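You operate a simulated robot arm through the tools that you are given. There is no shell and no other tool.

You run a simulated robot arm. Do the job below in one go: nothing can be reset, and whatever is moved stays where it is left.

JOB
Clamp the square block, brush paste over its top, then free it.
Fine: paste from the flat tin; the brush goes back on its rest. Set down upright: short brush. A coat counts when it lies all over at full strength: go over it till it gets no stronger.

It is judged by the outcome, as a careful person would: the job done as asked, and still so three seconds after it is handed in. It fails if anything else is knocked over, pushed out of place, dropped, spilled or broken.

ROBOT AND FRAMES
A 7-joint arm with a three-finger gripper, fixed in place. Base frame: the origin is on the floor under the middle of its stand, x ahead of it, y to its left, z up; the work surface is at about z = 0.85. Units: m, rad, N and s.
It reaches about 1.342 m from its shoulder. Its first joint turns from -2.897 to 2.897 rad. Payload 2.69 kg.
Tool frame: the origin (TCP) lies between the finger pads and is the grasp point; the fingertips stand 0.03 m ahead of it; z points along the fingers, y is the line along which they close. The gripper opens to 0.128 m; its body begins 0.117 m behind the TCP.
Orientation is that of the tool frame in the base frame, as a unit quaternion [x, y, z, w]. With the fingers straight down and closing along the base's y, the tool's x points along the base's -x, its y along +y and its z along -z.

CONTROLS
- The arm moves only by the tool drive_tool. Its arguments are lists of equal length, an entry for each row: "rot": the turn, a rotation vector about the tool's x, y, z in rad, a list of three; "travel": the shift along the tool's x, y, z in m, a list of three; "grip": the finger opening in m, from 0 to 0.128. In form: {"rot": [[rx, ry, rz], ...], "travel": [[tx, ty, tz], ...], "grip": [grip, ...]}. A call has 1 to 20 rows; each row is the pose to reach, as a shift and turn from the pose commanded when the call began, along the tool's axes at that moment. Rows are played at 5 a second. More than 0.05 m and 0.15 rad between two rows, or a gripper value outside its range, and nothing of the call is played. Where a pose cannot be reached the arm comes as near as it can. A force on the tool above 60 N (or 10 N above the force at the start of the call, whichever is more), or a blocked arm, ends the call early, and 0.2 s more pass. The fingers move at their own pace (about 0.127 m/s each) and stop on an object; they squeeze with about 21 N. The grip force told is the motor's: it shows also when the fingers shut on nothing. Time passes only in rows, and 0.2 s behind the last, so rows that repeat a pose let the fingers close. The reply holds the time, the measured pose of the TCP, the force on the tool along the base axes, the opening and the grip force, in the units named above and with some noise, with the torque about the TCP (base axes, N m) and any sound that the robot's microphone picked up.
- Cameras (640 x 400 px; columns grow to the right, rows downward): "scene" is fixed at [0.4002, 0.6507, 1.4809]; the picture's right is [-0.96, -0.28, 0.00], its down [-0.12, 0.40, -0.91] and it looks along [0.25, -0.87, -0.42] (base axes); focal length 312 px, centre (320, 200). "wrist" rides on the gripper at [0.058, 0.054, -0.131] in the tool frame; the picture's right is [-0.68, 0.74, 0.00], its down [-0.62, -0.57, -0.55] and it looks along [-0.40, -0.37, 0.84] (tool axes); focal length 234 px, centre (320, 200). There is no depth. A picture from a camera that has moved, and an enlarged one, comes with that camera's place and axes in the base frame and with its lens.
- capture(camera): a new picture of that camera. No time passes.
- slide_trunk(by): moves the trunk up (or, below 0, down) by that many m; the arm rides with it, the base frame stays. It gives what a move gives, with no picture.
- zoom(camera, box): a new picture of the part [left, top, right, bottom] of that camera's present view, enlarged. No time passes.
- finish_job(): hands the job in; it is judged then, once.

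Places have to be worked out from the pictures, the camera data and where the tool is seen. Open the gripper and draw the arm clear of the work before you hand the job in, unless the task says otherwise.

The tools are called after "Call:" as a command line: name --argument value ..., lists and objects as JSON in quotes. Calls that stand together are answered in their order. drive_tool: Moves the arm, as the interface text tells. Its arguments: {"type":"object","properties":{"rot":{"type":"array"},"travel":{"type":"array"},"grip":{"type":"array"}},"required":["rot","travel","grip"]} The other tools are called the same way: slide_trunk (by) moves the trunk up or down; capture (camera) takes a picture; zoom (camera, box) takes an enlarged picture of a part of a camera's view; finish_job () hands the job in.

At the start:

```text
t: 0.0
tool_pos: [0.5499, -0.2762, 1.2241]
ee_rot: [0.0, 1.0, 0.0, 0.001]
contact_force: [1.1, 0.3, 0.4]
moment: [-0.01, 0.05, 0.01]
width: 0.128
finger_force: 0.1
trunk travel left (down, up): [-0.15, 0.2]
```

scene: 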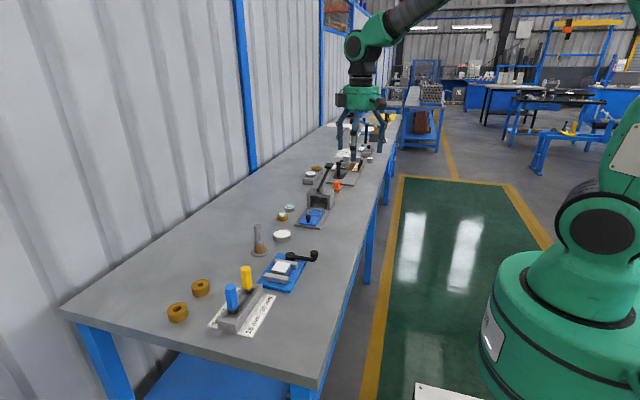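
wrist: 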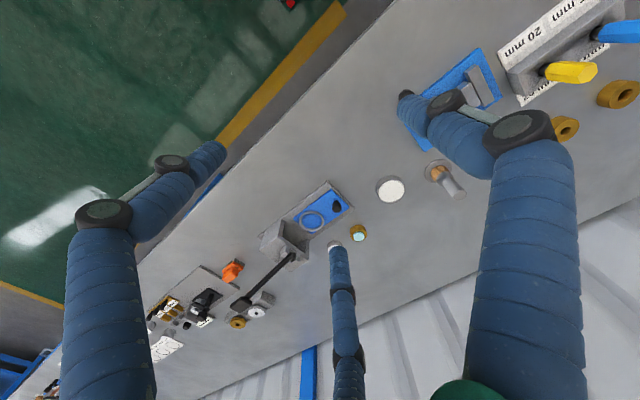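

I start by enlarging the scene's busy parts to identify the block, clamp, tin, brush and rest.

Call:
zoom --camera "scene" --box '[200, 200, 340, 290]'

Call:
zoom --camera "scene" --box '[270, 110, 400, 195]'

Call:
zoom --camera "scene" --box '[150, 220, 330, 340]'

Call:
zoom --camera "wrist" --box '[240, 130, 480, 280]'

```text
4.44 times, centred on (270, 245) of scene
camera zoom: at [0.4002, 0.6507, 1.4809], right [-0.96, -0.28, 0.0], down [-0.12, 0.4, -0.91], along [0.25, -0.87, -0.42], focal length 1386 px, centre (542, 0)
```

zoom: 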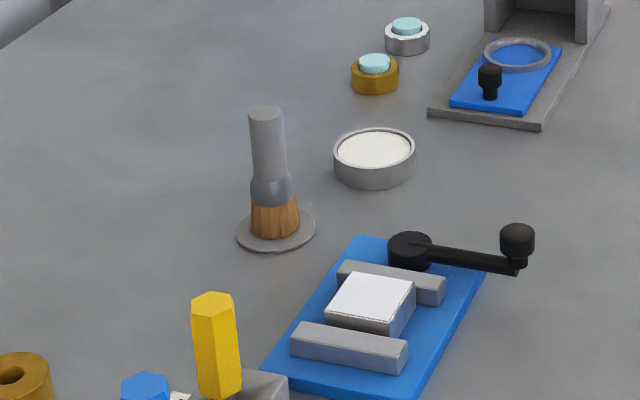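

```text
4.71 times, centred on (335, 152) of scene
camera zoom: at [0.4002, 0.6507, 1.4809], right [-0.96, -0.28, 0.0], down [-0.12, 0.4, -0.91], along [0.25, -0.87, -0.42], focal length 1468 px, centre (249, 424)
```

zoom: 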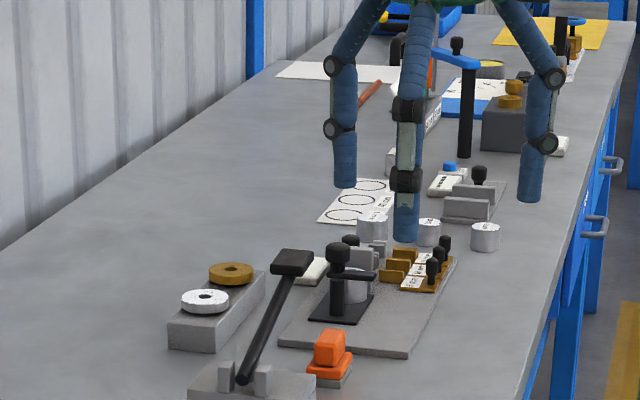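

```text
3.33 times, centred on (240, 280) of scene
camera zoom: at [0.4002, 0.6507, 1.4809], right [-0.96, -0.28, 0.0], down [-0.12, 0.4, -0.91], along [0.25, -0.87, -0.42], focal length 1040 px, centre (587, -67)
```

zoom: 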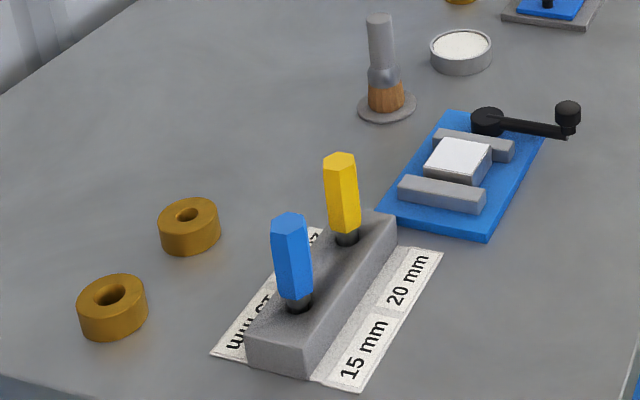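

```text
2.67 times, centred on (360, 205) of wrist
camera zoom: at [0.492, -0.2234, 1.3551], right [0.68, 0.74, 0.0], down [0.62, -0.57, 0.55], along [0.4, -0.37, -0.84], focal length 624 px, centre (213, 187)
```

zoom: 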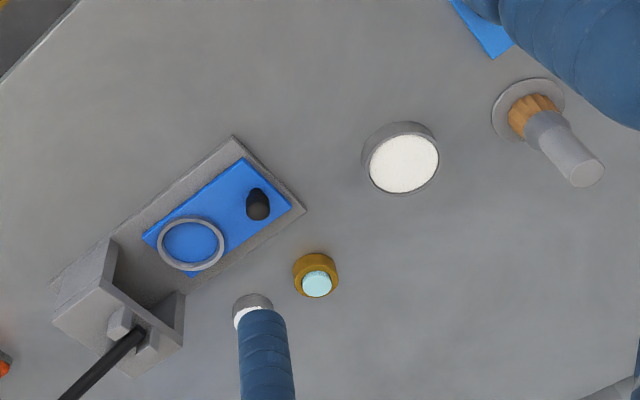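

The vise (blue plate, two grey jaws, black crank) is near (0.72, -0.09), with the block between its jaws, the tin near (0.82, -0.29) and the brush on its rest near (0.86, -0.175). I test-close the fingers in the air to see how they meet.

Call:
drive_tool --rot '[[0, 0, 0], [0, 0, 0], [0, 0, 0], [0, 0, 0], [0, 0, 0]]' --travel '[[0, 0, 0], [0, 0, 0], [0, 0, 0], [0, 0, 0], [0, 0, 0]]' --grip '[0.1, 0.06, 0.02, 0.02, 0.02]'

Call:
capture --camera "wrist"

Call:
zoom --camera "scene" --box '[320, 70, 410, 180]'

```text
t: 1.2
tool_pos: [0.5497, -0.2777, 1.2237]
ee_rot: [0.0, 1.0, 0.0, 0.001]
contact_force: [-0.9, 0.6, -0.5]
moment: [-0.01, 0.0, -0.01]
width: 0.0199
finger_force: 0.1
trunk travel left (down, up): [-0.15, 0.2]
```

```text
taken
camera wrist: at [0.492, -0.2234, 1.3551], right [0.68, 0.74, 0.0], down [0.62, -0.57, 0.55], along [0.4, -0.37, -0.84], focal length 234 px, centre (320, 200)
```

wrist: 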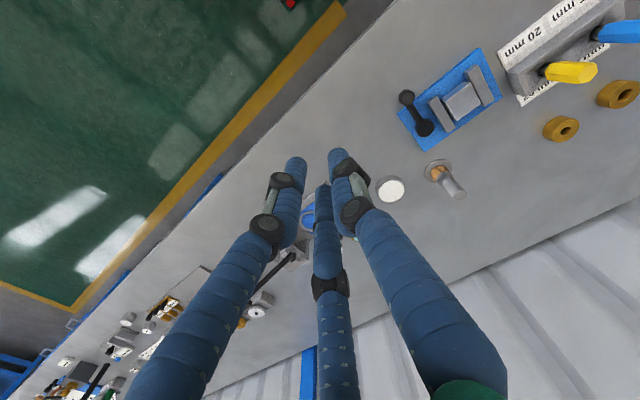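

```text
3.64 times, centred on (365, 125) of scene
camera zoom: at [0.4002, 0.6507, 1.4809], right [-0.96, -0.28, 0.0], down [-0.12, 0.4, -0.91], along [0.25, -0.87, -0.42], focal length 1134 px, centre (156, 473)
```

zoom: 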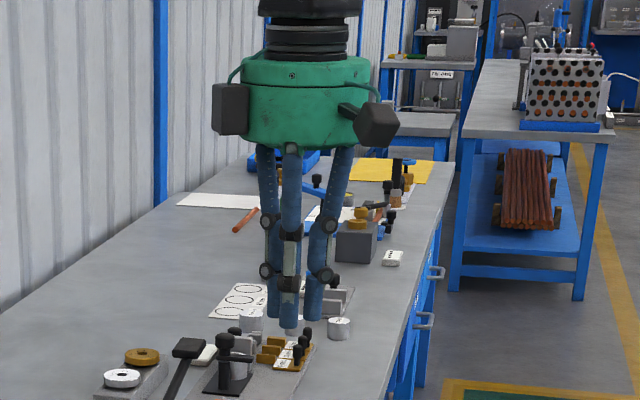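

The fingers converge to a centred three-point grip. I move over towards the vise to look from above, fingers open.

Call:
drive_tool --rot '[[0, 0, 0], [0, 0, 0], [0, 0, 0], [0, 0, 0], [0, 0, 0], [0, 0, 0], [0, 0, 0], [0, 0, 0], [0, 0, 0]]' --travel '[[-0.005, 0.04, 0.01], [-0.01, 0.08, 0.02], [-0.015, 0.12, 0.03], [-0.02, 0.16, 0.04], [-0.025, 0.2, 0.05], [-0.03, 0.24, 0.06], [-0.035, 0.28, 0.07], [-0.04, 0.3, 0.08], [-0.04, 0.3, 0.08]]' --grip '[0.128, 0.128, 0.128, 0.128, 0.128, 0.128, 0.128, 0.128, 0.128]'

Call:
capture --camera "wrist"

Call:
zoom --camera "wrist" --box '[220, 110, 420, 235]'

```text
t: 3.2
tool_pos: [0.5885, 0.0241, 1.1467]
ee_rot: [0.0, 1.0, 0.0, 0.001]
contact_force: [0.7, 0.3, -0.2]
moment: [-0.03, 0.0, -0.03]
width: 0.1282
finger_force: 0.1
trunk travel left (down, up): [-0.15, 0.2]
```

```text
taken
camera wrist: at [0.5317, 0.0783, 1.2759], right [0.68, 0.74, 0.0], down [0.62, -0.57, 0.55], along [0.4, -0.37, -0.84], focal length 234 px, centre (320, 200)
```

wrist: 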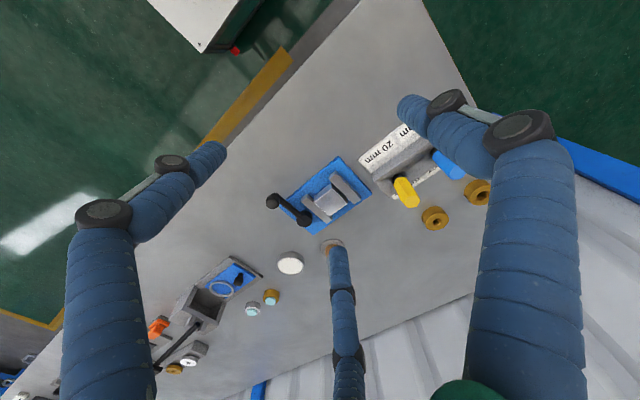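

```text
3.20 times, centred on (320, 172) of wrist
camera zoom: at [0.5317, 0.0783, 1.2759], right [0.68, 0.74, 0.0], down [0.62, -0.57, 0.55], along [0.4, -0.37, -0.84], focal length 749 px, centre (320, 288)
```

zoom: 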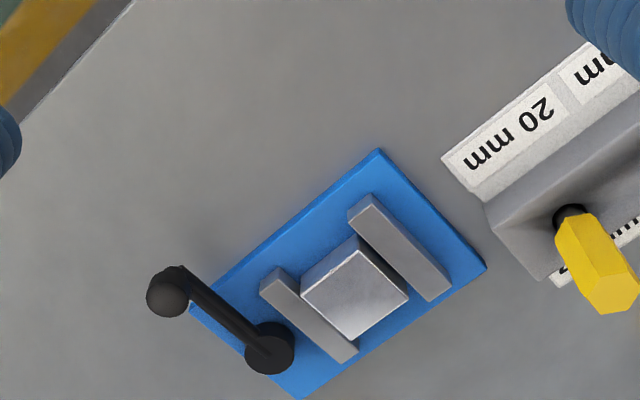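

The wrist view shows the vise well: hub near (0.725, -0.145), crank arm pointing to -x with a knob on its end, block between two jaws. I enlarge more for details of the mechanism.

Call:
zoom --camera "wrist" --box '[255, 145, 375, 240]'

Call:
zoom --camera "scene" --box '[250, 240, 330, 295]'

```text
4.21 times, centred on (315, 192) of wrist
camera zoom: at [0.5317, 0.0783, 1.2759], right [0.68, 0.74, 0.0], down [0.62, -0.57, 0.55], along [0.4, -0.37, -0.84], focal length 986 px, centre (341, 232)
```

zoom: 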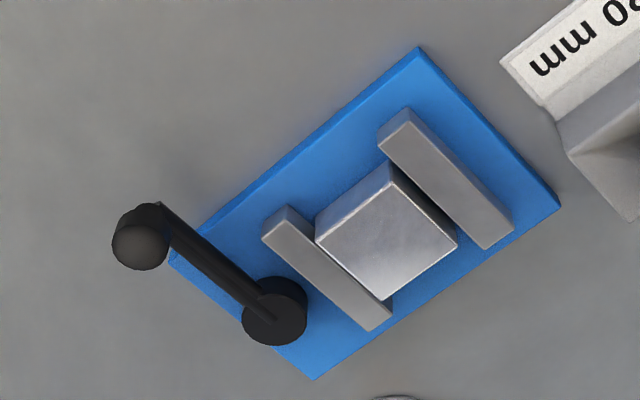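

```text
7.27 times, centred on (290, 268) of scene
camera zoom: at [0.4002, 0.6507, 1.4809], right [-0.96, -0.28, 0.0], down [-0.12, 0.4, -0.91], along [0.25, -0.87, -0.42], focal length 2268 px, centre (538, -291)
```

zoom: 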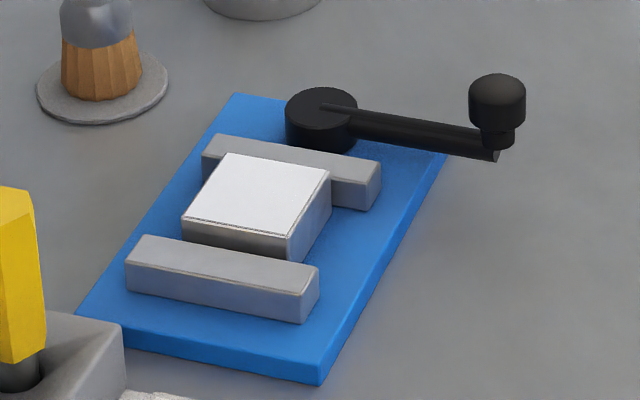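

The plate spans about x 0.68–0.79, y -0.18 to -0.01, the block top (z≈0.89) is centred near (0.734, -0.078), hub (0.737, -0.156), knob (0.648, -0.145) with its top near z≈0.915. I go closer to refine these before touching.

Call:
drive_tool --rot '[[0, 0, 0], [0, 0, 0], [0, 0, 0], [0, 0, 0], [0, 0, 0]]' --travel '[[-0.01, -0.028, 0.03], [-0.02, -0.056, 0.06], [-0.03, -0.084, 0.09], [-0.0415, -0.114, 0.12], [-0.0415, -0.114, 0.12]]' --grip '[0.128, 0.128, 0.128, 0.128, 0.128]'

Call:
capture --camera "wrist"

Call:
zoom --camera "wrist" --box '[220, 120, 420, 245]'

```text
t: 4.4
tool_pos: [0.6314, -0.0907, 1.0237]
ee_rot: [0.0, 1.0, 0.0, 0.0]
contact_force: [0.2, 0.2, -0.4]
moment: [0.03, 0.05, 0.03]
width: 0.1279
finger_force: 0.0
trunk travel left (down, up): [-0.15, 0.2]
```

```text
taken
camera wrist: at [0.5751, -0.0372, 1.155], right [0.68, 0.74, 0.0], down [0.62, -0.57, 0.55], along [0.4, -0.37, -0.84], focal length 234 px, centre (320, 200)
```

wrist: 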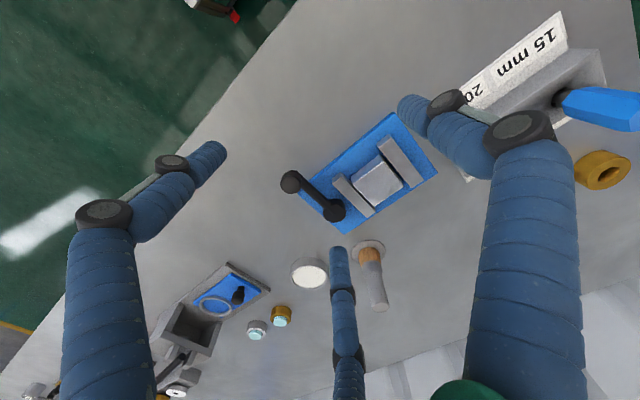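

```text
3.20 times, centred on (320, 182) of wrist
camera zoom: at [0.5751, -0.0372, 1.155], right [0.68, 0.74, 0.0], down [0.62, -0.57, 0.55], along [0.4, -0.37, -0.84], focal length 749 px, centre (320, 256)
```

zoom: 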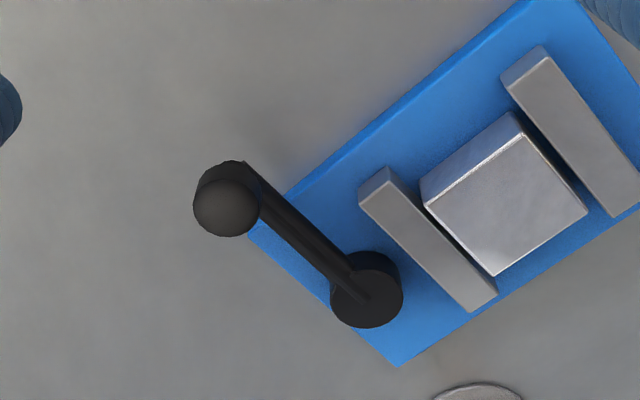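

Both wrist views agree: hub (0.737, -0.156), knob centre (0.651, -0.153), top near z 0.915. I move above the knob, fingers at 0.07, and stop a little high to check alignment.

Call:
drive_tool --rot '[[0, 0, 0], [0, 0, 0], [0, 0, 0], [0, 0, 0], [0, 0, 0]]' --travel '[[-0.01, -0.031, 0.0], [-0.0196, -0.0623, 0.0], [-0.0196, -0.0623, 0.035], [-0.0196, -0.0623, 0.06], [-0.0196, -0.0623, 0.06]]' --grip '[0.1, 0.07, 0.07, 0.07, 0.07]'

Call:
capture --camera "wrist"

Call:
zoom --camera "wrist" --box '[240, 120, 400, 220]'

Call:
zoom --camera "scene" --box '[260, 210, 360, 275]'

```text
t: 5.6
tool_pos: [0.651, -0.1538, 0.9626]
ee_rot: [0.001, 1.0, 0.0, 0.0]
contact_force: [0.5, 0.2, 0.0]
moment: [0.01, 0.04, 0.0]
width: 0.0702
finger_force: 0.1
trunk travel left (down, up): [-0.15, 0.2]
```

```text
taken
camera wrist: at [0.5933, -0.0996, 1.0944], right [0.68, 0.74, 0.0], down [0.62, -0.57, 0.55], along [0.4, -0.37, -0.84], focal length 234 px, centre (320, 200)
```

wrist: 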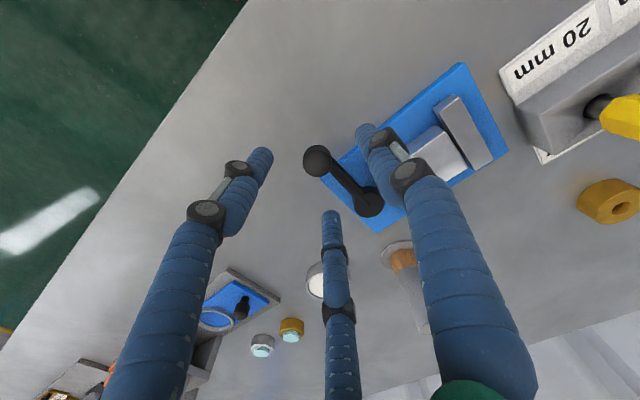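

```text
4.00 times, centred on (320, 170) of wrist
camera zoom: at [0.5933, -0.0996, 1.0944], right [0.68, 0.74, 0.0], down [0.62, -0.57, 0.55], along [0.4, -0.37, -0.84], focal length 937 px, centre (320, 320)
```

zoom: 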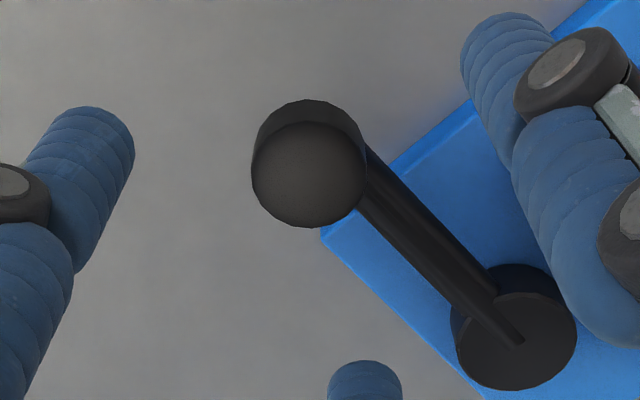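

```text
6.15 times, centred on (310, 242) of scene
camera zoom: at [0.4002, 0.6507, 1.4809], right [-0.96, -0.28, 0.0], down [-0.12, 0.4, -0.91], along [0.25, -0.87, -0.42], focal length 1919 px, centre (382, -62)
```

zoom: 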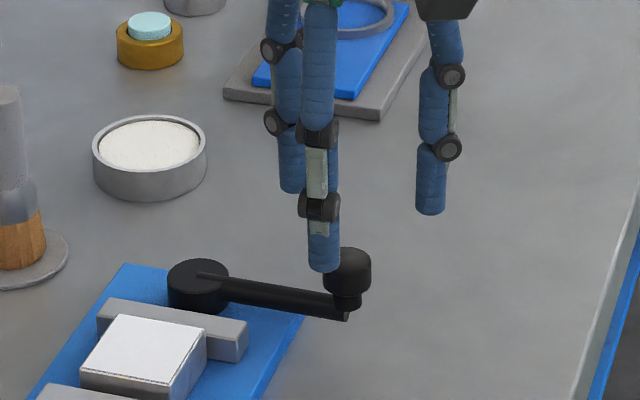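

The knob sits centred under the tool at about (0.650, -0.155). I lower to z≈0.915 and close on it.

Call:
drive_tool --rot '[[0, 0, 0], [0, 0, 0], [0, 0, 0], [0, 0, 0], [0, 0, 0], [0, 0, 0]]' --travel '[[0.001, -0.0015, 0.025], [0.001, -0.0015, 0.0475], [0.001, -0.0015, 0.0475], [0.001, -0.0015, 0.0475], [0.001, -0.0015, 0.0475], [0.001, -0.0015, 0.0475]]' --grip '[0.07, 0.07, 0.05, 0.03, 0.01, 0.01]'

Call:
capture --camera "wrist"

Call:
zoom --camera "scene" --box '[260, 210, 360, 275]'

```text
t: 7.0
tool_pos: [0.6525, -0.1563, 0.9187]
ee_rot: [0.0, 1.0, -0.001, 0.001]
contact_force: [29.7, -13.1, 4.5]
moment: [-0.35, -0.87, 0.09]
width: 0.0314
finger_force: 16.0
trunk travel left (down, up): [-0.15, 0.2]
```

```text
taken
camera wrist: at [0.594, -0.1018, 1.0486], right [0.68, 0.74, 0.0], down [0.61, -0.56, 0.55], along [0.41, -0.37, -0.83], focal length 234 px, centre (320, 200)
```

wrist: 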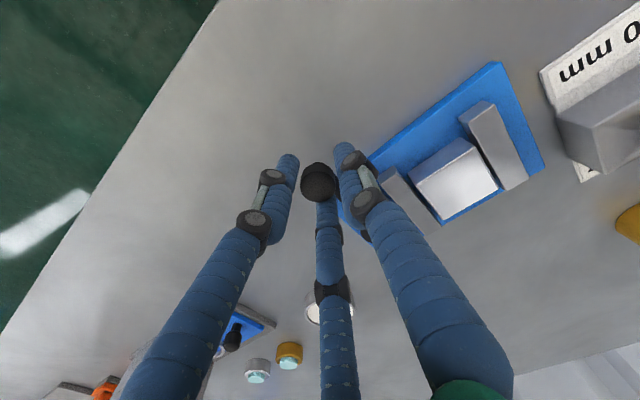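

```text
6.15 times, centred on (310, 242) of scene
camera zoom: at [0.4002, 0.6507, 1.4809], right [-0.96, -0.28, 0.0], down [-0.12, 0.4, -0.91], along [0.25, -0.87, -0.42], focal length 1919 px, centre (382, -62)
```

zoom: 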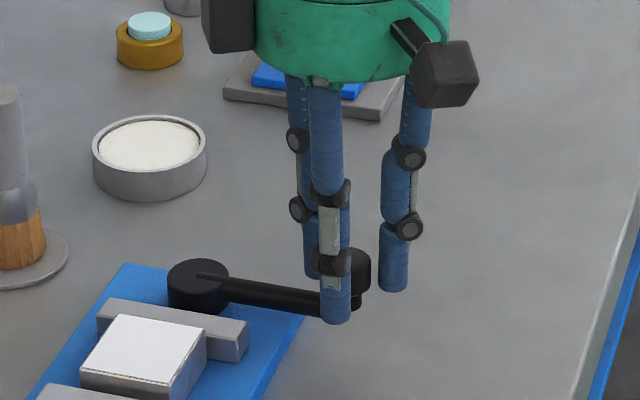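

The knob is held (0.031 m wide) but the tool is pushed +x, so I am slightly off-centre. I shift about 3 mm in +x to relax the side force.

Call:
drive_tool --rot '[[0, 0, 0], [0, 0, 0]]' --travel '[[-0.0025, -0.001, 0.0], [-0.0025, -0.001, 0.0]]' --grip '[0.01, 0.01]'

```text
t: 7.6
tool_pos: [0.6532, -0.156, 0.9172]
ee_rot: [0.0, 1.0, 0.0, 0.001]
contact_force: [26.8, -14.2, 9.5]
moment: [-0.44, -0.84, 0.05]
width: 0.0296
finger_force: 14.5
trunk travel left (down, up): [-0.15, 0.2]
```

The side force persists and acts at the fingertips' height, so I look closely at how the fingers sit on knob and bar.

Call:
zoom --camera "wrist" --box '[270, 130, 390, 220]'

Call:
zoom --camera "scene" --box '[280, 235, 340, 270]'

```text
4.44 times, centred on (330, 175) of wrist
camera zoom: at [0.5956, -0.1023, 1.048], right [0.68, 0.74, 0.0], down [0.62, -0.57, 0.55], along [0.4, -0.37, -0.84], focal length 1041 px, centre (276, 311)
```

zoom: 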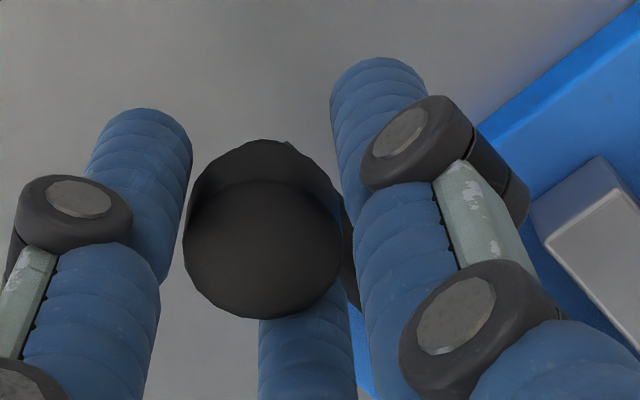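

```text
10.67 times, centred on (310, 252) of scene
camera zoom: at [0.4002, 0.6507, 1.4809], right [-0.96, -0.28, 0.0], down [-0.12, 0.4, -0.91], along [0.25, -0.87, -0.42], focal length 3327 px, centre (427, -360)
```

zoom: 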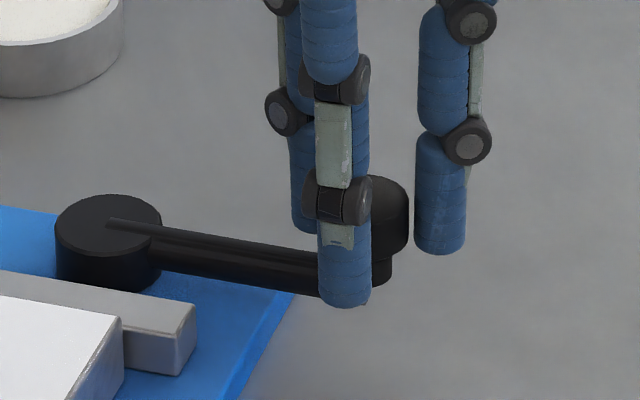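

The -x finger still has a gap, so the knob is further to +x. I shift another 3.5 mm in +x.

Call:
drive_tool --rot '[[0, 0, 0], [0, 0, 0], [0, 0, 0]]' --travel '[[-0.002, 0.0, 0.0], [-0.0035, 0.0, 0.0], [-0.0035, 0.0, 0.0]]' --grip '[0.01, 0.01, 0.01]'

Call:
zoom --camera "wrist" --box '[270, 130, 390, 220]'

```text
t: 8.4
tool_pos: [0.6553, -0.1555, 0.915]
ee_rot: [0.0, 1.0, 0.001, -0.001]
contact_force: [12.0, -14.9, 3.9]
moment: [-0.5, -0.35, -0.04]
width: 0.027
finger_force: 13.3
trunk travel left (down, up): [-0.15, 0.2]
```

```text
4.44 times, centred on (330, 175) of wrist
camera zoom: at [0.5975, -0.1024, 1.0464], right [0.68, 0.74, 0.0], down [0.62, -0.57, 0.55], along [0.4, -0.37, -0.84], focal length 1041 px, centre (276, 311)
```

zoom: 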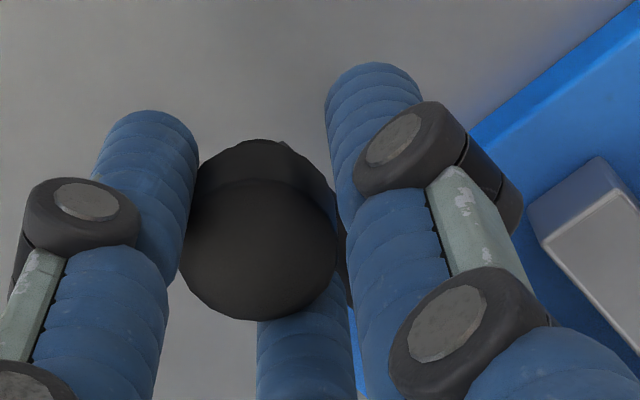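

Forces are now modest. I swing the lever a little towards -y (counter-clockwise from above), turning the hand along, to see which way the jaw moves.

Call:
drive_tool --rot '[[0, 0, -0.1], [0, 0, -0.2], [0, 0, -0.3], [0, 0, -0.3]]' --travel '[[-0.0014, -0.0083, 0], [-0.0027, -0.0165, 0], [-0.0047, -0.0245, 0], [-0.0047, -0.0245, 0]]' --grip '[0.01, 0.01, 0.01, 0.01]'

Call:
capture --camera "wrist"

Call:
zoom --camera "scene" --box '[250, 225, 350, 290]'

```text
t: 9.4
tool_pos: [0.6569, -0.1794, 0.915]
ee_rot: [-0.15, 0.989, 0.001, -0.002]
contact_force: [-16.3, -2.5, -10.3]
moment: [0.43, 0.66, -0.04]
width: 0.0239
finger_force: 44.9
trunk travel left (down, up): [-0.15, 0.2]
```

```text
taken
camera wrist: at [0.587, -0.146, 1.0459], right [0.43, 0.9, 0.0], down [0.76, -0.36, 0.54], along [0.49, -0.23, -0.84], focal length 234 px, centre (320, 200)
```

wrist: 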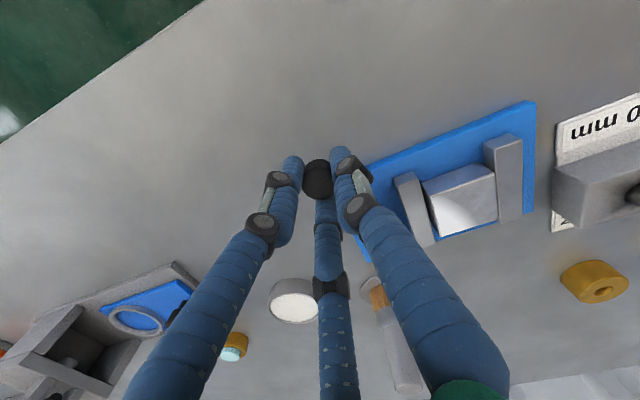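

```text
6.15 times, centred on (300, 258) of scene
camera zoom: at [0.4002, 0.6507, 1.4809], right [-0.96, -0.28, 0.0], down [-0.12, 0.4, -0.91], along [0.25, -0.87, -0.42], focal length 1919 px, centre (443, -154)
```

zoom: 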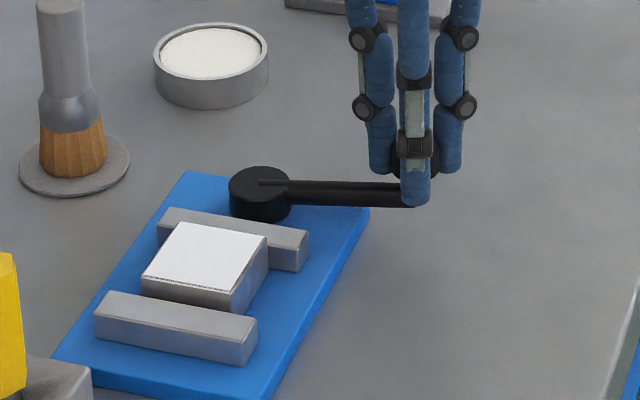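

The lever turned about 0.3 rad. I enlarge the jaw area to see whether the hub-side jaw has moved towards the block.

Call:
zoom --camera "scene" --box '[250, 240, 330, 295]'

Call:
zoom --camera "wrist" --box '[370, 100, 550, 260]'

```text
7.27 times, centred on (290, 268) of scene
camera zoom: at [0.4002, 0.6507, 1.4809], right [-0.96, -0.28, 0.0], down [-0.12, 0.4, -0.91], along [0.25, -0.87, -0.42], focal length 2268 px, centre (538, -291)
```

zoom: 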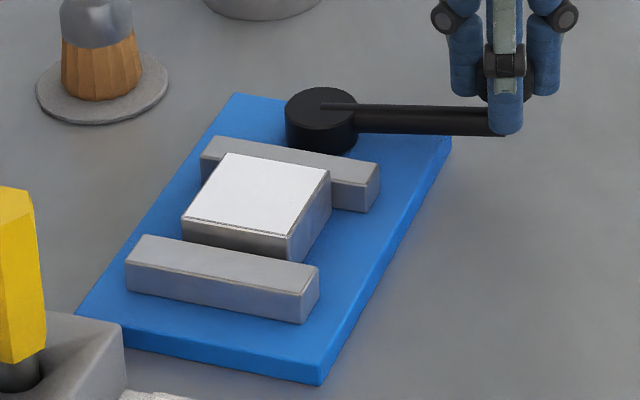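

```text
2.50 times, centred on (460, 180) of wrist
camera zoom: at [0.587, -0.146, 1.0459], right [0.43, 0.9, 0.0], down [0.76, -0.36, 0.54], along [0.49, -0.23, -0.84], focal length 585 px, centre (-30, 250)
```

zoom: 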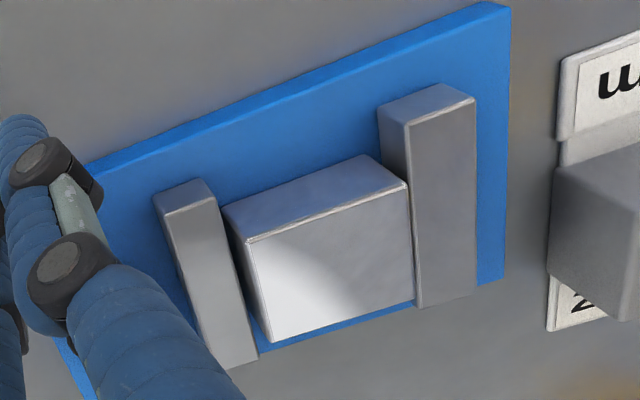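

Compared with the earlier picture the hub-side jaw moved about 2–3 mm towards the block, so counter-clockwise closes it. I continue turning another 0.5 rad along the arc.

Call:
drive_tool --rot '[[0, 0, -0.1], [0, 0, -0.2], [0, 0, -0.3], [0, 0, -0.4], [0, 0, -0.5], [0, 0, -0.5]]' --travel '[[0.0006, -0.0084, 0], [-0.0007, -0.0167, 0], [-0.0028, -0.0248, 0], [-0.0056, -0.0327, 0], [-0.0093, -0.0403, 0], [-0.0093, -0.0403, 0]]' --grip '[0.015, 0.015, 0.015, 0.015, 0.015, 0.015]'

Call:
capture --camera "wrist"

Call:
zoom --camera "scene" --box '[250, 240, 330, 295]'

```text
t: 10.7
tool_pos: [0.6784, -0.2184, 0.9155]
ee_rot: [-0.39, 0.921, 0.001, -0.001]
contact_force: [-4.6, -7.2, -2.2]
moment: [-0.93, -0.3, -0.22]
width: 0.0239
finger_force: 45.2
trunk travel left (down, up): [-0.15, 0.2]
stopped in row 6: the force on the tool passed its limit at 61 N (the readings are from after the stop); the commanded pose is now the measured one
```

```text
taken
camera wrist: at [0.5997, -0.2224, 1.0469], right [-0.06, 1.0, 0.0], down [0.84, 0.05, 0.54], along [0.54, 0.03, -0.84], focal length 234 px, centre (320, 200)
```

wrist: 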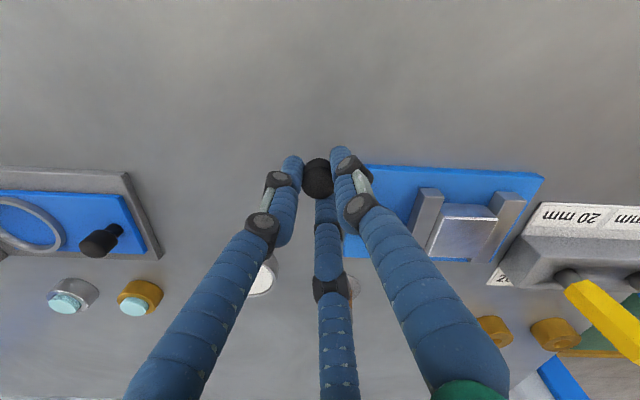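

```text
7.27 times, centred on (290, 268) of scene
camera zoom: at [0.4002, 0.6507, 1.4809], right [-0.96, -0.28, 0.0], down [-0.12, 0.4, -0.91], along [0.25, -0.87, -0.42], focal length 2268 px, centre (538, -291)
```

zoom: 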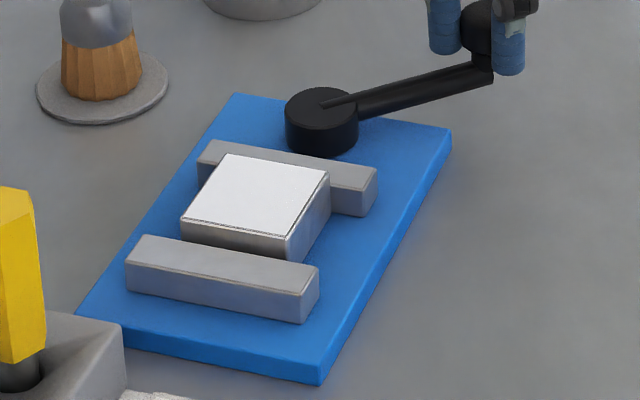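

The lever is at about 0.8 rad; the call stopped on force. I zoom to see whether the jaw has met the block.

Call:
zoom --camera "wrist" --box '[370, 150, 560, 280]'

Call:
zoom --camera "wrist" --box '[260, 130, 380, 220]'

```text
3.08 times, centred on (465, 215) of wrist
camera zoom: at [0.5997, -0.2224, 1.0469], right [-0.06, 1.0, 0.0], down [0.84, 0.05, 0.54], along [0.54, 0.03, -0.84], focal length 720 px, centre (-126, 154)
```

zoom: 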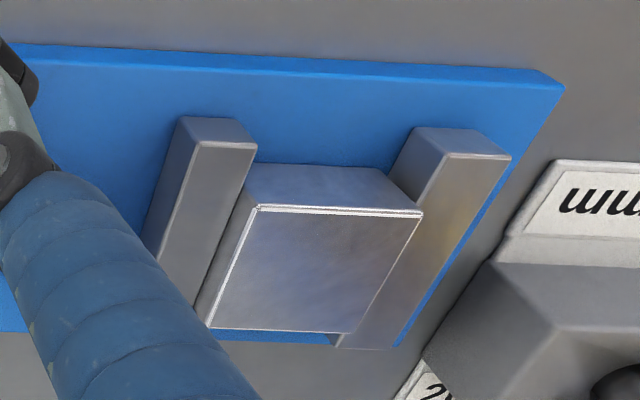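

```text
4.44 times, centred on (320, 175) of wrist
camera zoom: at [0.5997, -0.2224, 1.0469], right [-0.06, 1.0, 0.0], down [0.84, 0.05, 0.54], along [0.54, 0.03, -0.84], focal length 1041 px, centre (320, 311)
```

zoom: 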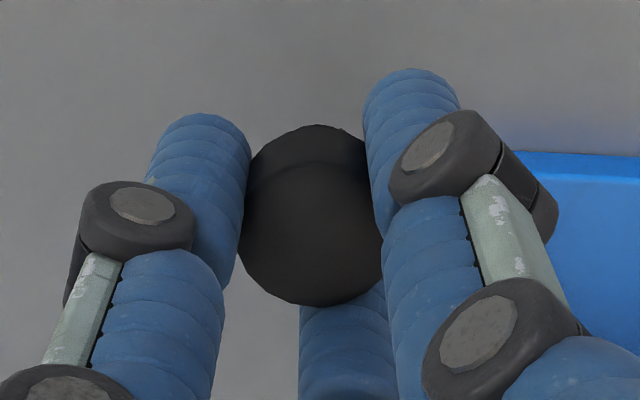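

The jaw has come about 6 mm of roughly 12 mm of slack, so a quarter turn should close it; the force came from a small path error. I carry on slowly with the fitted radius 0.085 m.

Call:
drive_tool --rot '[[0, 0, -0.08], [0, 0, -0.16], [0, 0, -0.24], [0, 0, -0.32], [0, 0, -0.4], [0, 0, -0.4]]' --travel '[[-0.0003, -0.0068, 0], [-0.0011, -0.0135, 0], [-0.0024, -0.0202, 0], [-0.0043, -0.0267, 0], [-0.0067, -0.0331, 0], [-0.0067, -0.0331, 0]]' --grip '[0.018, 0.018, 0.018, 0.018, 0.018, 0.018]'

Call:
zoom --camera "scene" --box '[250, 240, 330, 295]'

Call:
capture --camera "wrist"

```text
t: 12.1
tool_pos: [0.7072, -0.2379, 0.9152]
ee_rot: [-0.564, 0.826, 0.001, -0.001]
contact_force: [-19.3, -50.0, -16.1]
moment: [-1.35, 0.67, -0.18]
width: 0.0241
finger_force: 45.2
trunk travel left (down, up): [-0.15, 0.2]
```

```text
7.27 times, centred on (290, 268) of scene
camera zoom: at [0.4002, 0.6507, 1.4809], right [-0.96, -0.28, 0.0], down [-0.12, 0.4, -0.91], along [0.25, -0.87, -0.42], focal length 2268 px, centre (538, -291)
```

zoom: 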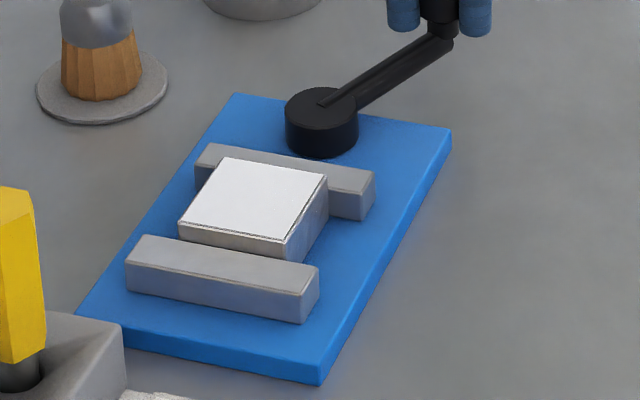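

```text
taken
camera wrist: at [0.6367, -0.2733, 1.0468], right [-0.44, 0.9, 0.0], down [0.75, 0.37, 0.55], along [0.49, 0.24, -0.84], focal length 234 px, centre (320, 200)
```

wrist: 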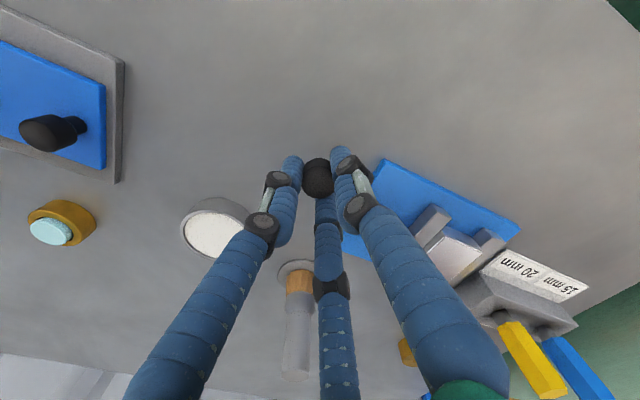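

The jaw has reached the block and pushes it; the 50 N was a radial pull outward (about 1.5 mm path error). I correct outward and continue towards a quarter turn.

Call:
drive_tool --rot '[[0, 0, 0], [0, 0, -0.06], [0, 0, -0.12], [0, 0, -0.18], [0, 0, -0.24], [0, 0, -0.3], [0, 0, -0.36], [0, 0, -0.36]]' --travel '[[0.0015, 0, 0], [0.0017, -0.0052, 0], [0.0013, -0.0103, 0], [0.0007, -0.0154, 0], [-0.0002, -0.0204, 0], [-0.0015, -0.0254, 0], [-0.0032, -0.0303, 0], [-0.0032, -0.0303, 0]]' --grip '[0.018, 0.018, 0.018, 0.018, 0.018, 0.018, 0.018, 0.018]'

Call:
zoom --camera "scene" --box '[250, 240, 330, 295]'

Call:
capture --camera "wrist"

```text
t: 13.9
tool_pos: [0.7342, -0.244, 0.9149]
ee_rot: [-0.704, 0.711, 0.002, -0.001]
contact_force: [-29.5, -39.0, -1.4]
moment: [-1.13, 1.15, -0.43]
width: 0.0242
finger_force: 44.4
trunk travel left (down, up): [-0.15, 0.2]
```

```text
7.27 times, centred on (290, 268) of scene
camera zoom: at [0.4002, 0.6507, 1.4809], right [-0.96, -0.28, 0.0], down [-0.12, 0.4, -0.91], along [0.25, -0.87, -0.42], focal length 2268 px, centre (538, -291)
```

zoom: 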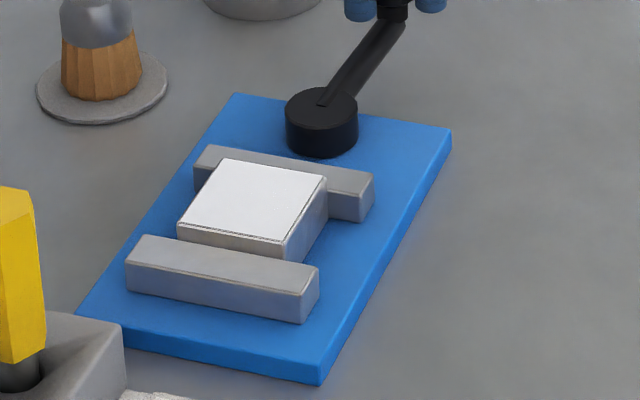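

```text
taken
camera wrist: at [0.682, -0.303, 1.0469], right [-0.73, 0.68, 0.0], down [0.57, 0.61, 0.55], along [0.37, 0.4, -0.84], focal length 234 px, centre (320, 200)
```

wrist: 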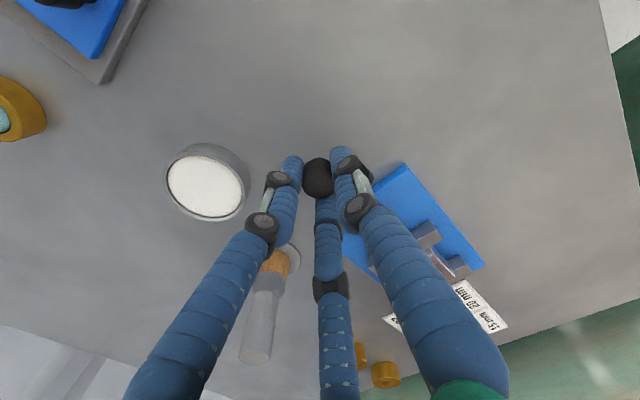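

The lever is now nearly a quarter turn round with rising tangential resistance (~30 N). I check the gaps at the block.

Call:
zoom --camera "wrist" --box '[380, 190, 500, 290]'

Call:
zoom --camera "scene" --box '[265, 250, 310, 285]'

```text
4.00 times, centred on (440, 240) of wrist
camera zoom: at [0.682, -0.303, 1.0469], right [-0.73, 0.68, 0.0], down [0.57, 0.61, 0.55], along [0.37, 0.4, -0.84], focal length 937 px, centre (-160, 40)
```

zoom: 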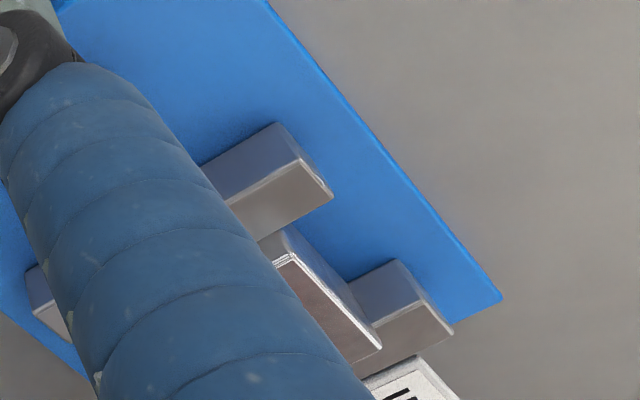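

```text
11.43 times, centred on (288, 268) of scene
camera zoom: at [0.4002, 0.6507, 1.4809], right [-0.96, -0.28, 0.0], down [-0.12, 0.4, -0.91], along [0.25, -0.87, -0.42], focal length 3564 px, centre (691, -571)
```

zoom: 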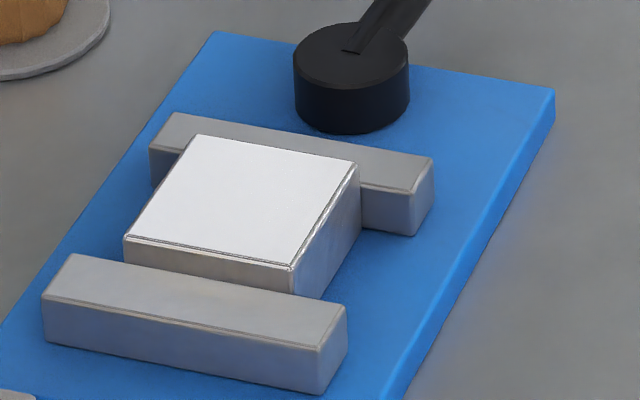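

The lever now resists tangentially (≈30 N, tool 2 mm short of command), with block pushed up against the far jaw. I press a touch further to see whether it locks or is at its end.

Call:
drive_tool --rot '[[0, 0, -0.03], [0, 0, -0.06], [0, 0, -0.06]]' --travel '[[0.0003, -0.0025, 0], [0.0003, -0.005, 0], [0.0003, -0.005, 0]]' --grip '[0.018, 0.018, 0.018]'

Call:
zoom --camera "scene" --box '[265, 250, 310, 285]'

```text
t: 14.7
tool_pos: [0.7389, -0.2459, 0.9172]
ee_rot: [0.724, -0.69, -0.002, 0.001]
contact_force: [-34.8, -26.4, 2.0]
moment: [-0.56, 0.87, -0.59]
width: 0.0243
finger_force: 45.6
trunk travel left (down, up): [-0.15, 0.2]
```

```text
11.43 times, centred on (288, 268) of scene
camera zoom: at [0.4002, 0.6507, 1.4809], right [-0.96, -0.28, 0.0], down [-0.12, 0.4, -0.91], along [0.25, -0.87, -0.42], focal length 3564 px, centre (691, -571)
```

zoom: 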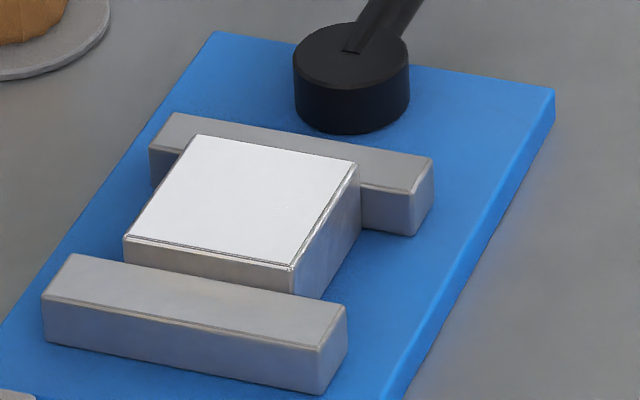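

Lever moved on slightly while jaw and block stay put, so the block is now squeezed. I tighten a little more.

Call:
drive_tool --rot '[[0, 0, -0.03], [0, 0, -0.06], [0, 0, -0.09], [0, 0, -0.09]]' --travel '[[0.0003, -0.0026, 0], [0.0003, -0.0052, 0], [0.0001, -0.0078, 0], [0.0001, -0.0078, 0]]' --grip '[0.018, 0.018, 0.018, 0.018]'

Call:
zoom --camera "scene" --box '[265, 235, 325, 285]'

```text
t: 15.3
tool_pos: [0.7379, -0.2442, 0.9158]
ee_rot: [0.74, -0.673, -0.006, 0.003]
contact_force: [-34.0, -9.7, 21.2]
moment: [-1.13, 1.43, -0.42]
width: 0.0248
finger_force: 44.9
trunk travel left (down, up): [-0.15, 0.2]
stopped in row 2: the force on the tool passed its limit at 62 N (the readings are from after the stop); the commanded pose is now the measured one
```

```text
8.00 times, centred on (295, 260) of scene
camera zoom: at [0.4002, 0.6507, 1.4809], right [-0.96, -0.28, 0.0], down [-0.12, 0.4, -0.91], along [0.25, -0.87, -0.42], focal length 2495 px, centre (520, -280)
```

zoom: 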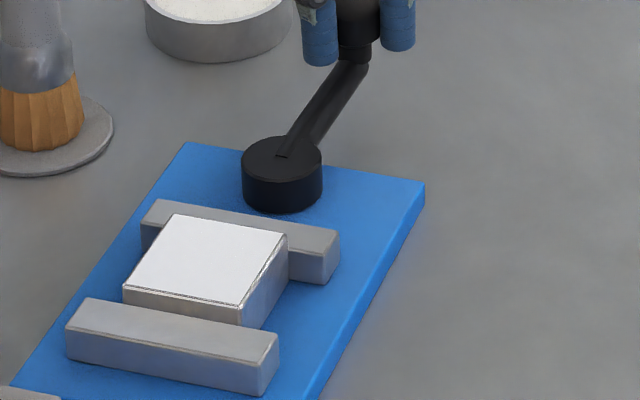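

The lever hit a hard stop at just past a quarter turn, so the clamp is tight. I open the fingers, lift off, and check that it stays.

Call:
drive_tool --rot '[[0, 0, 0], [0, 0, 0], [0, 0, 0], [0, 0, 0], [0, 0, 0], [0, 0, 0]]' --travel '[[0, 0, 0], [0, 0, 0], [0, 0, 0], [0, 0, -0.04], [0, 0, -0.08], [0, 0, -0.12]]' --grip '[0.05, 0.07, 0.07, 0.07, 0.07, 0.07]'

Call:
zoom --camera "scene" --box '[250, 230, 330, 295]'

Call:
capture --camera "wrist"

```text
t: 16.7
tool_pos: [0.7446, -0.2461, 1.0325]
ee_rot: [0.74, -0.672, -0.005, 0.003]
contact_force: [-0.6, 0.1, -0.4]
moment: [0.03, 0.0, 0.03]
width: 0.0699
finger_force: 0.1
trunk travel left (down, up): [-0.15, 0.2]
```

```text
6.15 times, centred on (290, 262) of scene
camera zoom: at [0.4002, 0.6507, 1.4809], right [-0.96, -0.28, 0.0], down [-0.12, 0.4, -0.91], along [0.25, -0.87, -0.42], focal length 1919 px, centre (505, -185)
```

zoom: 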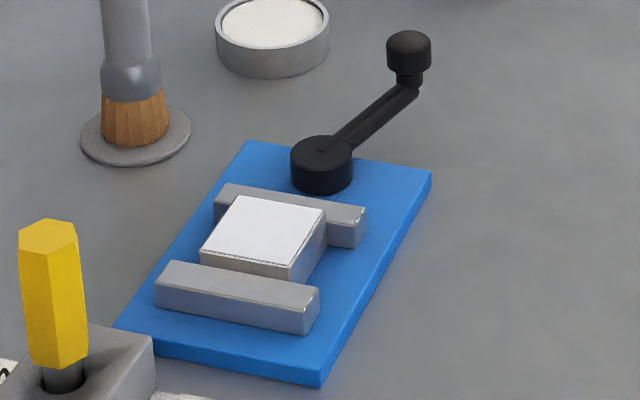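

```text
taken
camera wrist: at [0.6985, -0.3094, 1.1644], right [-0.8, 0.6, 0.01], down [0.51, 0.67, 0.54], along [0.32, 0.44, -0.84], focal length 234 px, centre (320, 200)
```

wrist: 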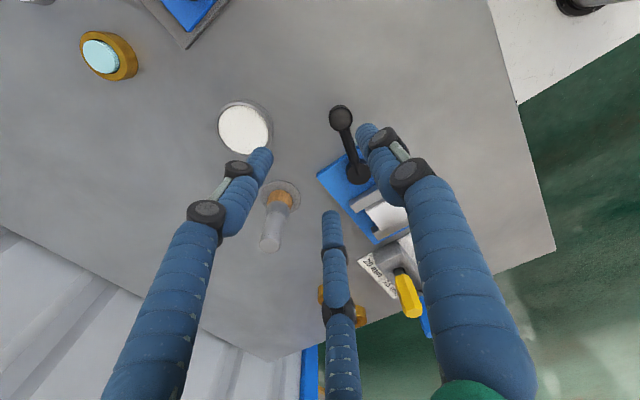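

Clamp and block look unmoved, but the lever seems to have eased back to about 1.26 rad after release. I wait briefly and compare, to see whether it stays put.

Call:
zoom --camera "scene" --box '[265, 235, 325, 285]'

Call:
drive_tool --rot '[[0, 0, 0], [0, 0, 0], [0, 0, 0], [0, 0, 0], [0, 0, 0], [0, 0, 0]]' --travel '[[0, 0, 0], [0, 0, 0], [0, 0, 0], [0, 0, 0], [0, 0, 0], [0, 0, 0]]' --grip '[0.07, 0.07, 0.07, 0.07, 0.07, 0.07]'

Call:
zoom --camera "scene" --box '[265, 235, 325, 285]'

Call:
zoom --camera "wrist" --box '[310, 90, 430, 250]'

```text
8.00 times, centred on (295, 260) of scene
camera zoom: at [0.4002, 0.6507, 1.4809], right [-0.96, -0.28, 0.0], down [-0.12, 0.4, -0.91], along [0.25, -0.87, -0.42], focal length 2495 px, centre (520, -280)
```

zoom: 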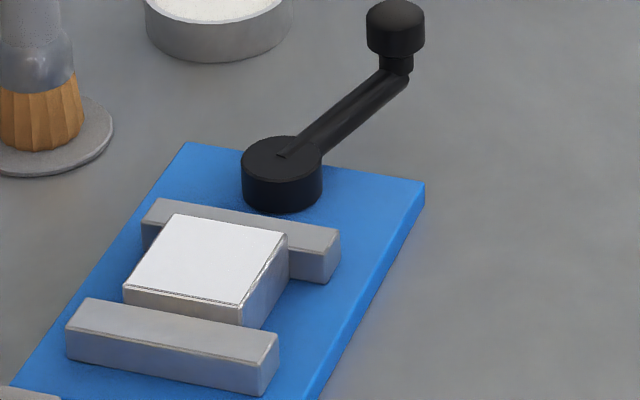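

```text
t: 18.1
tool_pos: [0.7438, -0.2456, 1.0345]
ee_rot: [0.74, -0.673, -0.004, 0.003]
contact_force: [-0.2, -0.1, -0.4]
moment: [0.01, 0.02, -0.01]
width: 0.07
finger_force: 0.0
trunk travel left (down, up): [-0.15, 0.2]
```

```text
8.00 times, centred on (295, 260) of scene
camera zoom: at [0.4002, 0.6507, 1.4809], right [-0.96, -0.28, 0.0], down [-0.12, 0.4, -0.91], along [0.25, -0.87, -0.42], focal length 2495 px, centre (520, -280)
```

zoom: 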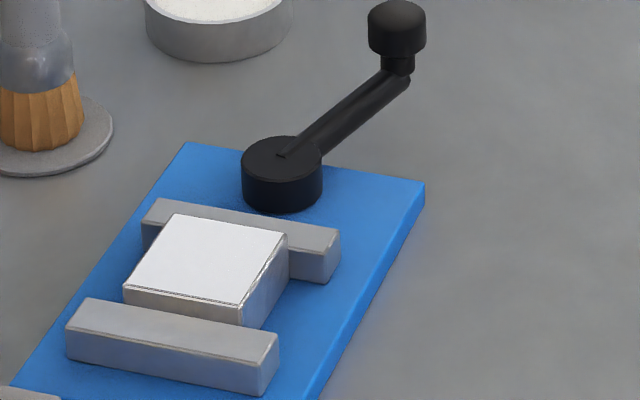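

```text
2.50 times, centred on (370, 170) of wrist
camera zoom: at [0.6988, -0.3095, 1.1645], right [-0.8, 0.6, 0.01], down [0.51, 0.67, 0.54], along [0.32, 0.44, -0.84], focal length 585 px, centre (195, 275)
```

zoom: 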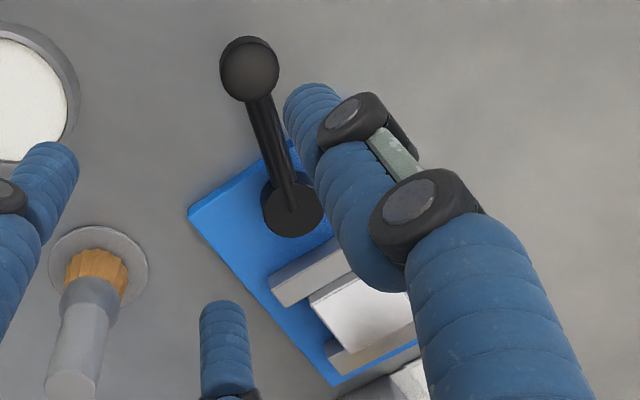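

The knob drifted by about 2 px between the pictures; I wait longer to see whether it keeps creeping.

Call:
drive_tool --rot '[[0, 0, 0], [0, 0, 0], [0, 0, 0], [0, 0, 0], [0, 0, 0], [0, 0, 0], [0, 0, 0], [0, 0, 0], [0, 0, 0], [0, 0, 0], [0, 0, 0], [0, 0, 0], [0, 0, 0], [0, 0, 0], [0, 0, 0]]' --travel '[[0, 0, 0], [0, 0, 0], [0, 0, 0], [0, 0, 0], [0, 0, 0], [0, 0, 0], [0, 0, 0], [0, 0, 0], [0, 0, 0], [0, 0, 0], [0, 0, 0], [0, 0, 0], [0, 0, 0], [0, 0, 0], [0, 0, 0]]' --grip '[0.07, 0.07, 0.07, 0.07, 0.07, 0.07, 0.07, 0.07, 0.07, 0.07, 0.07, 0.07, 0.07, 0.07, 0.07]'

Call:
zoom --camera "scene" --box '[265, 235, 325, 285]'

```text
t: 21.3
tool_pos: [0.745, -0.2457, 1.0326]
ee_rot: [0.74, -0.673, -0.005, 0.003]
contact_force: [-0.1, 0.0, -0.7]
moment: [0.0, -0.01, 0.03]
width: 0.0701
finger_force: 0.0
trunk travel left (down, up): [-0.15, 0.2]
```

```text
8.00 times, centred on (295, 260) of scene
camera zoom: at [0.4002, 0.6507, 1.4809], right [-0.96, -0.28, 0.0], down [-0.12, 0.4, -0.91], along [0.25, -0.87, -0.42], focal length 2495 px, centre (520, -280)
```

zoom: 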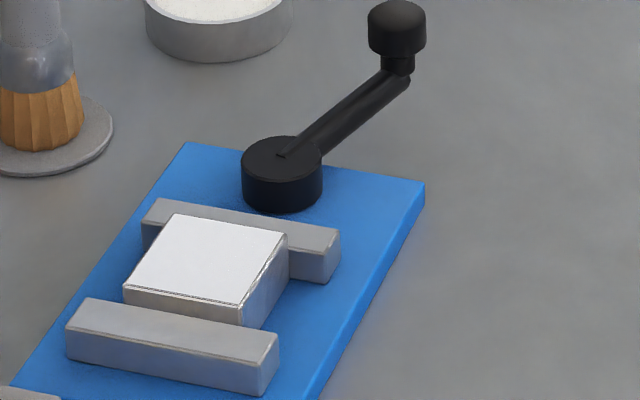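

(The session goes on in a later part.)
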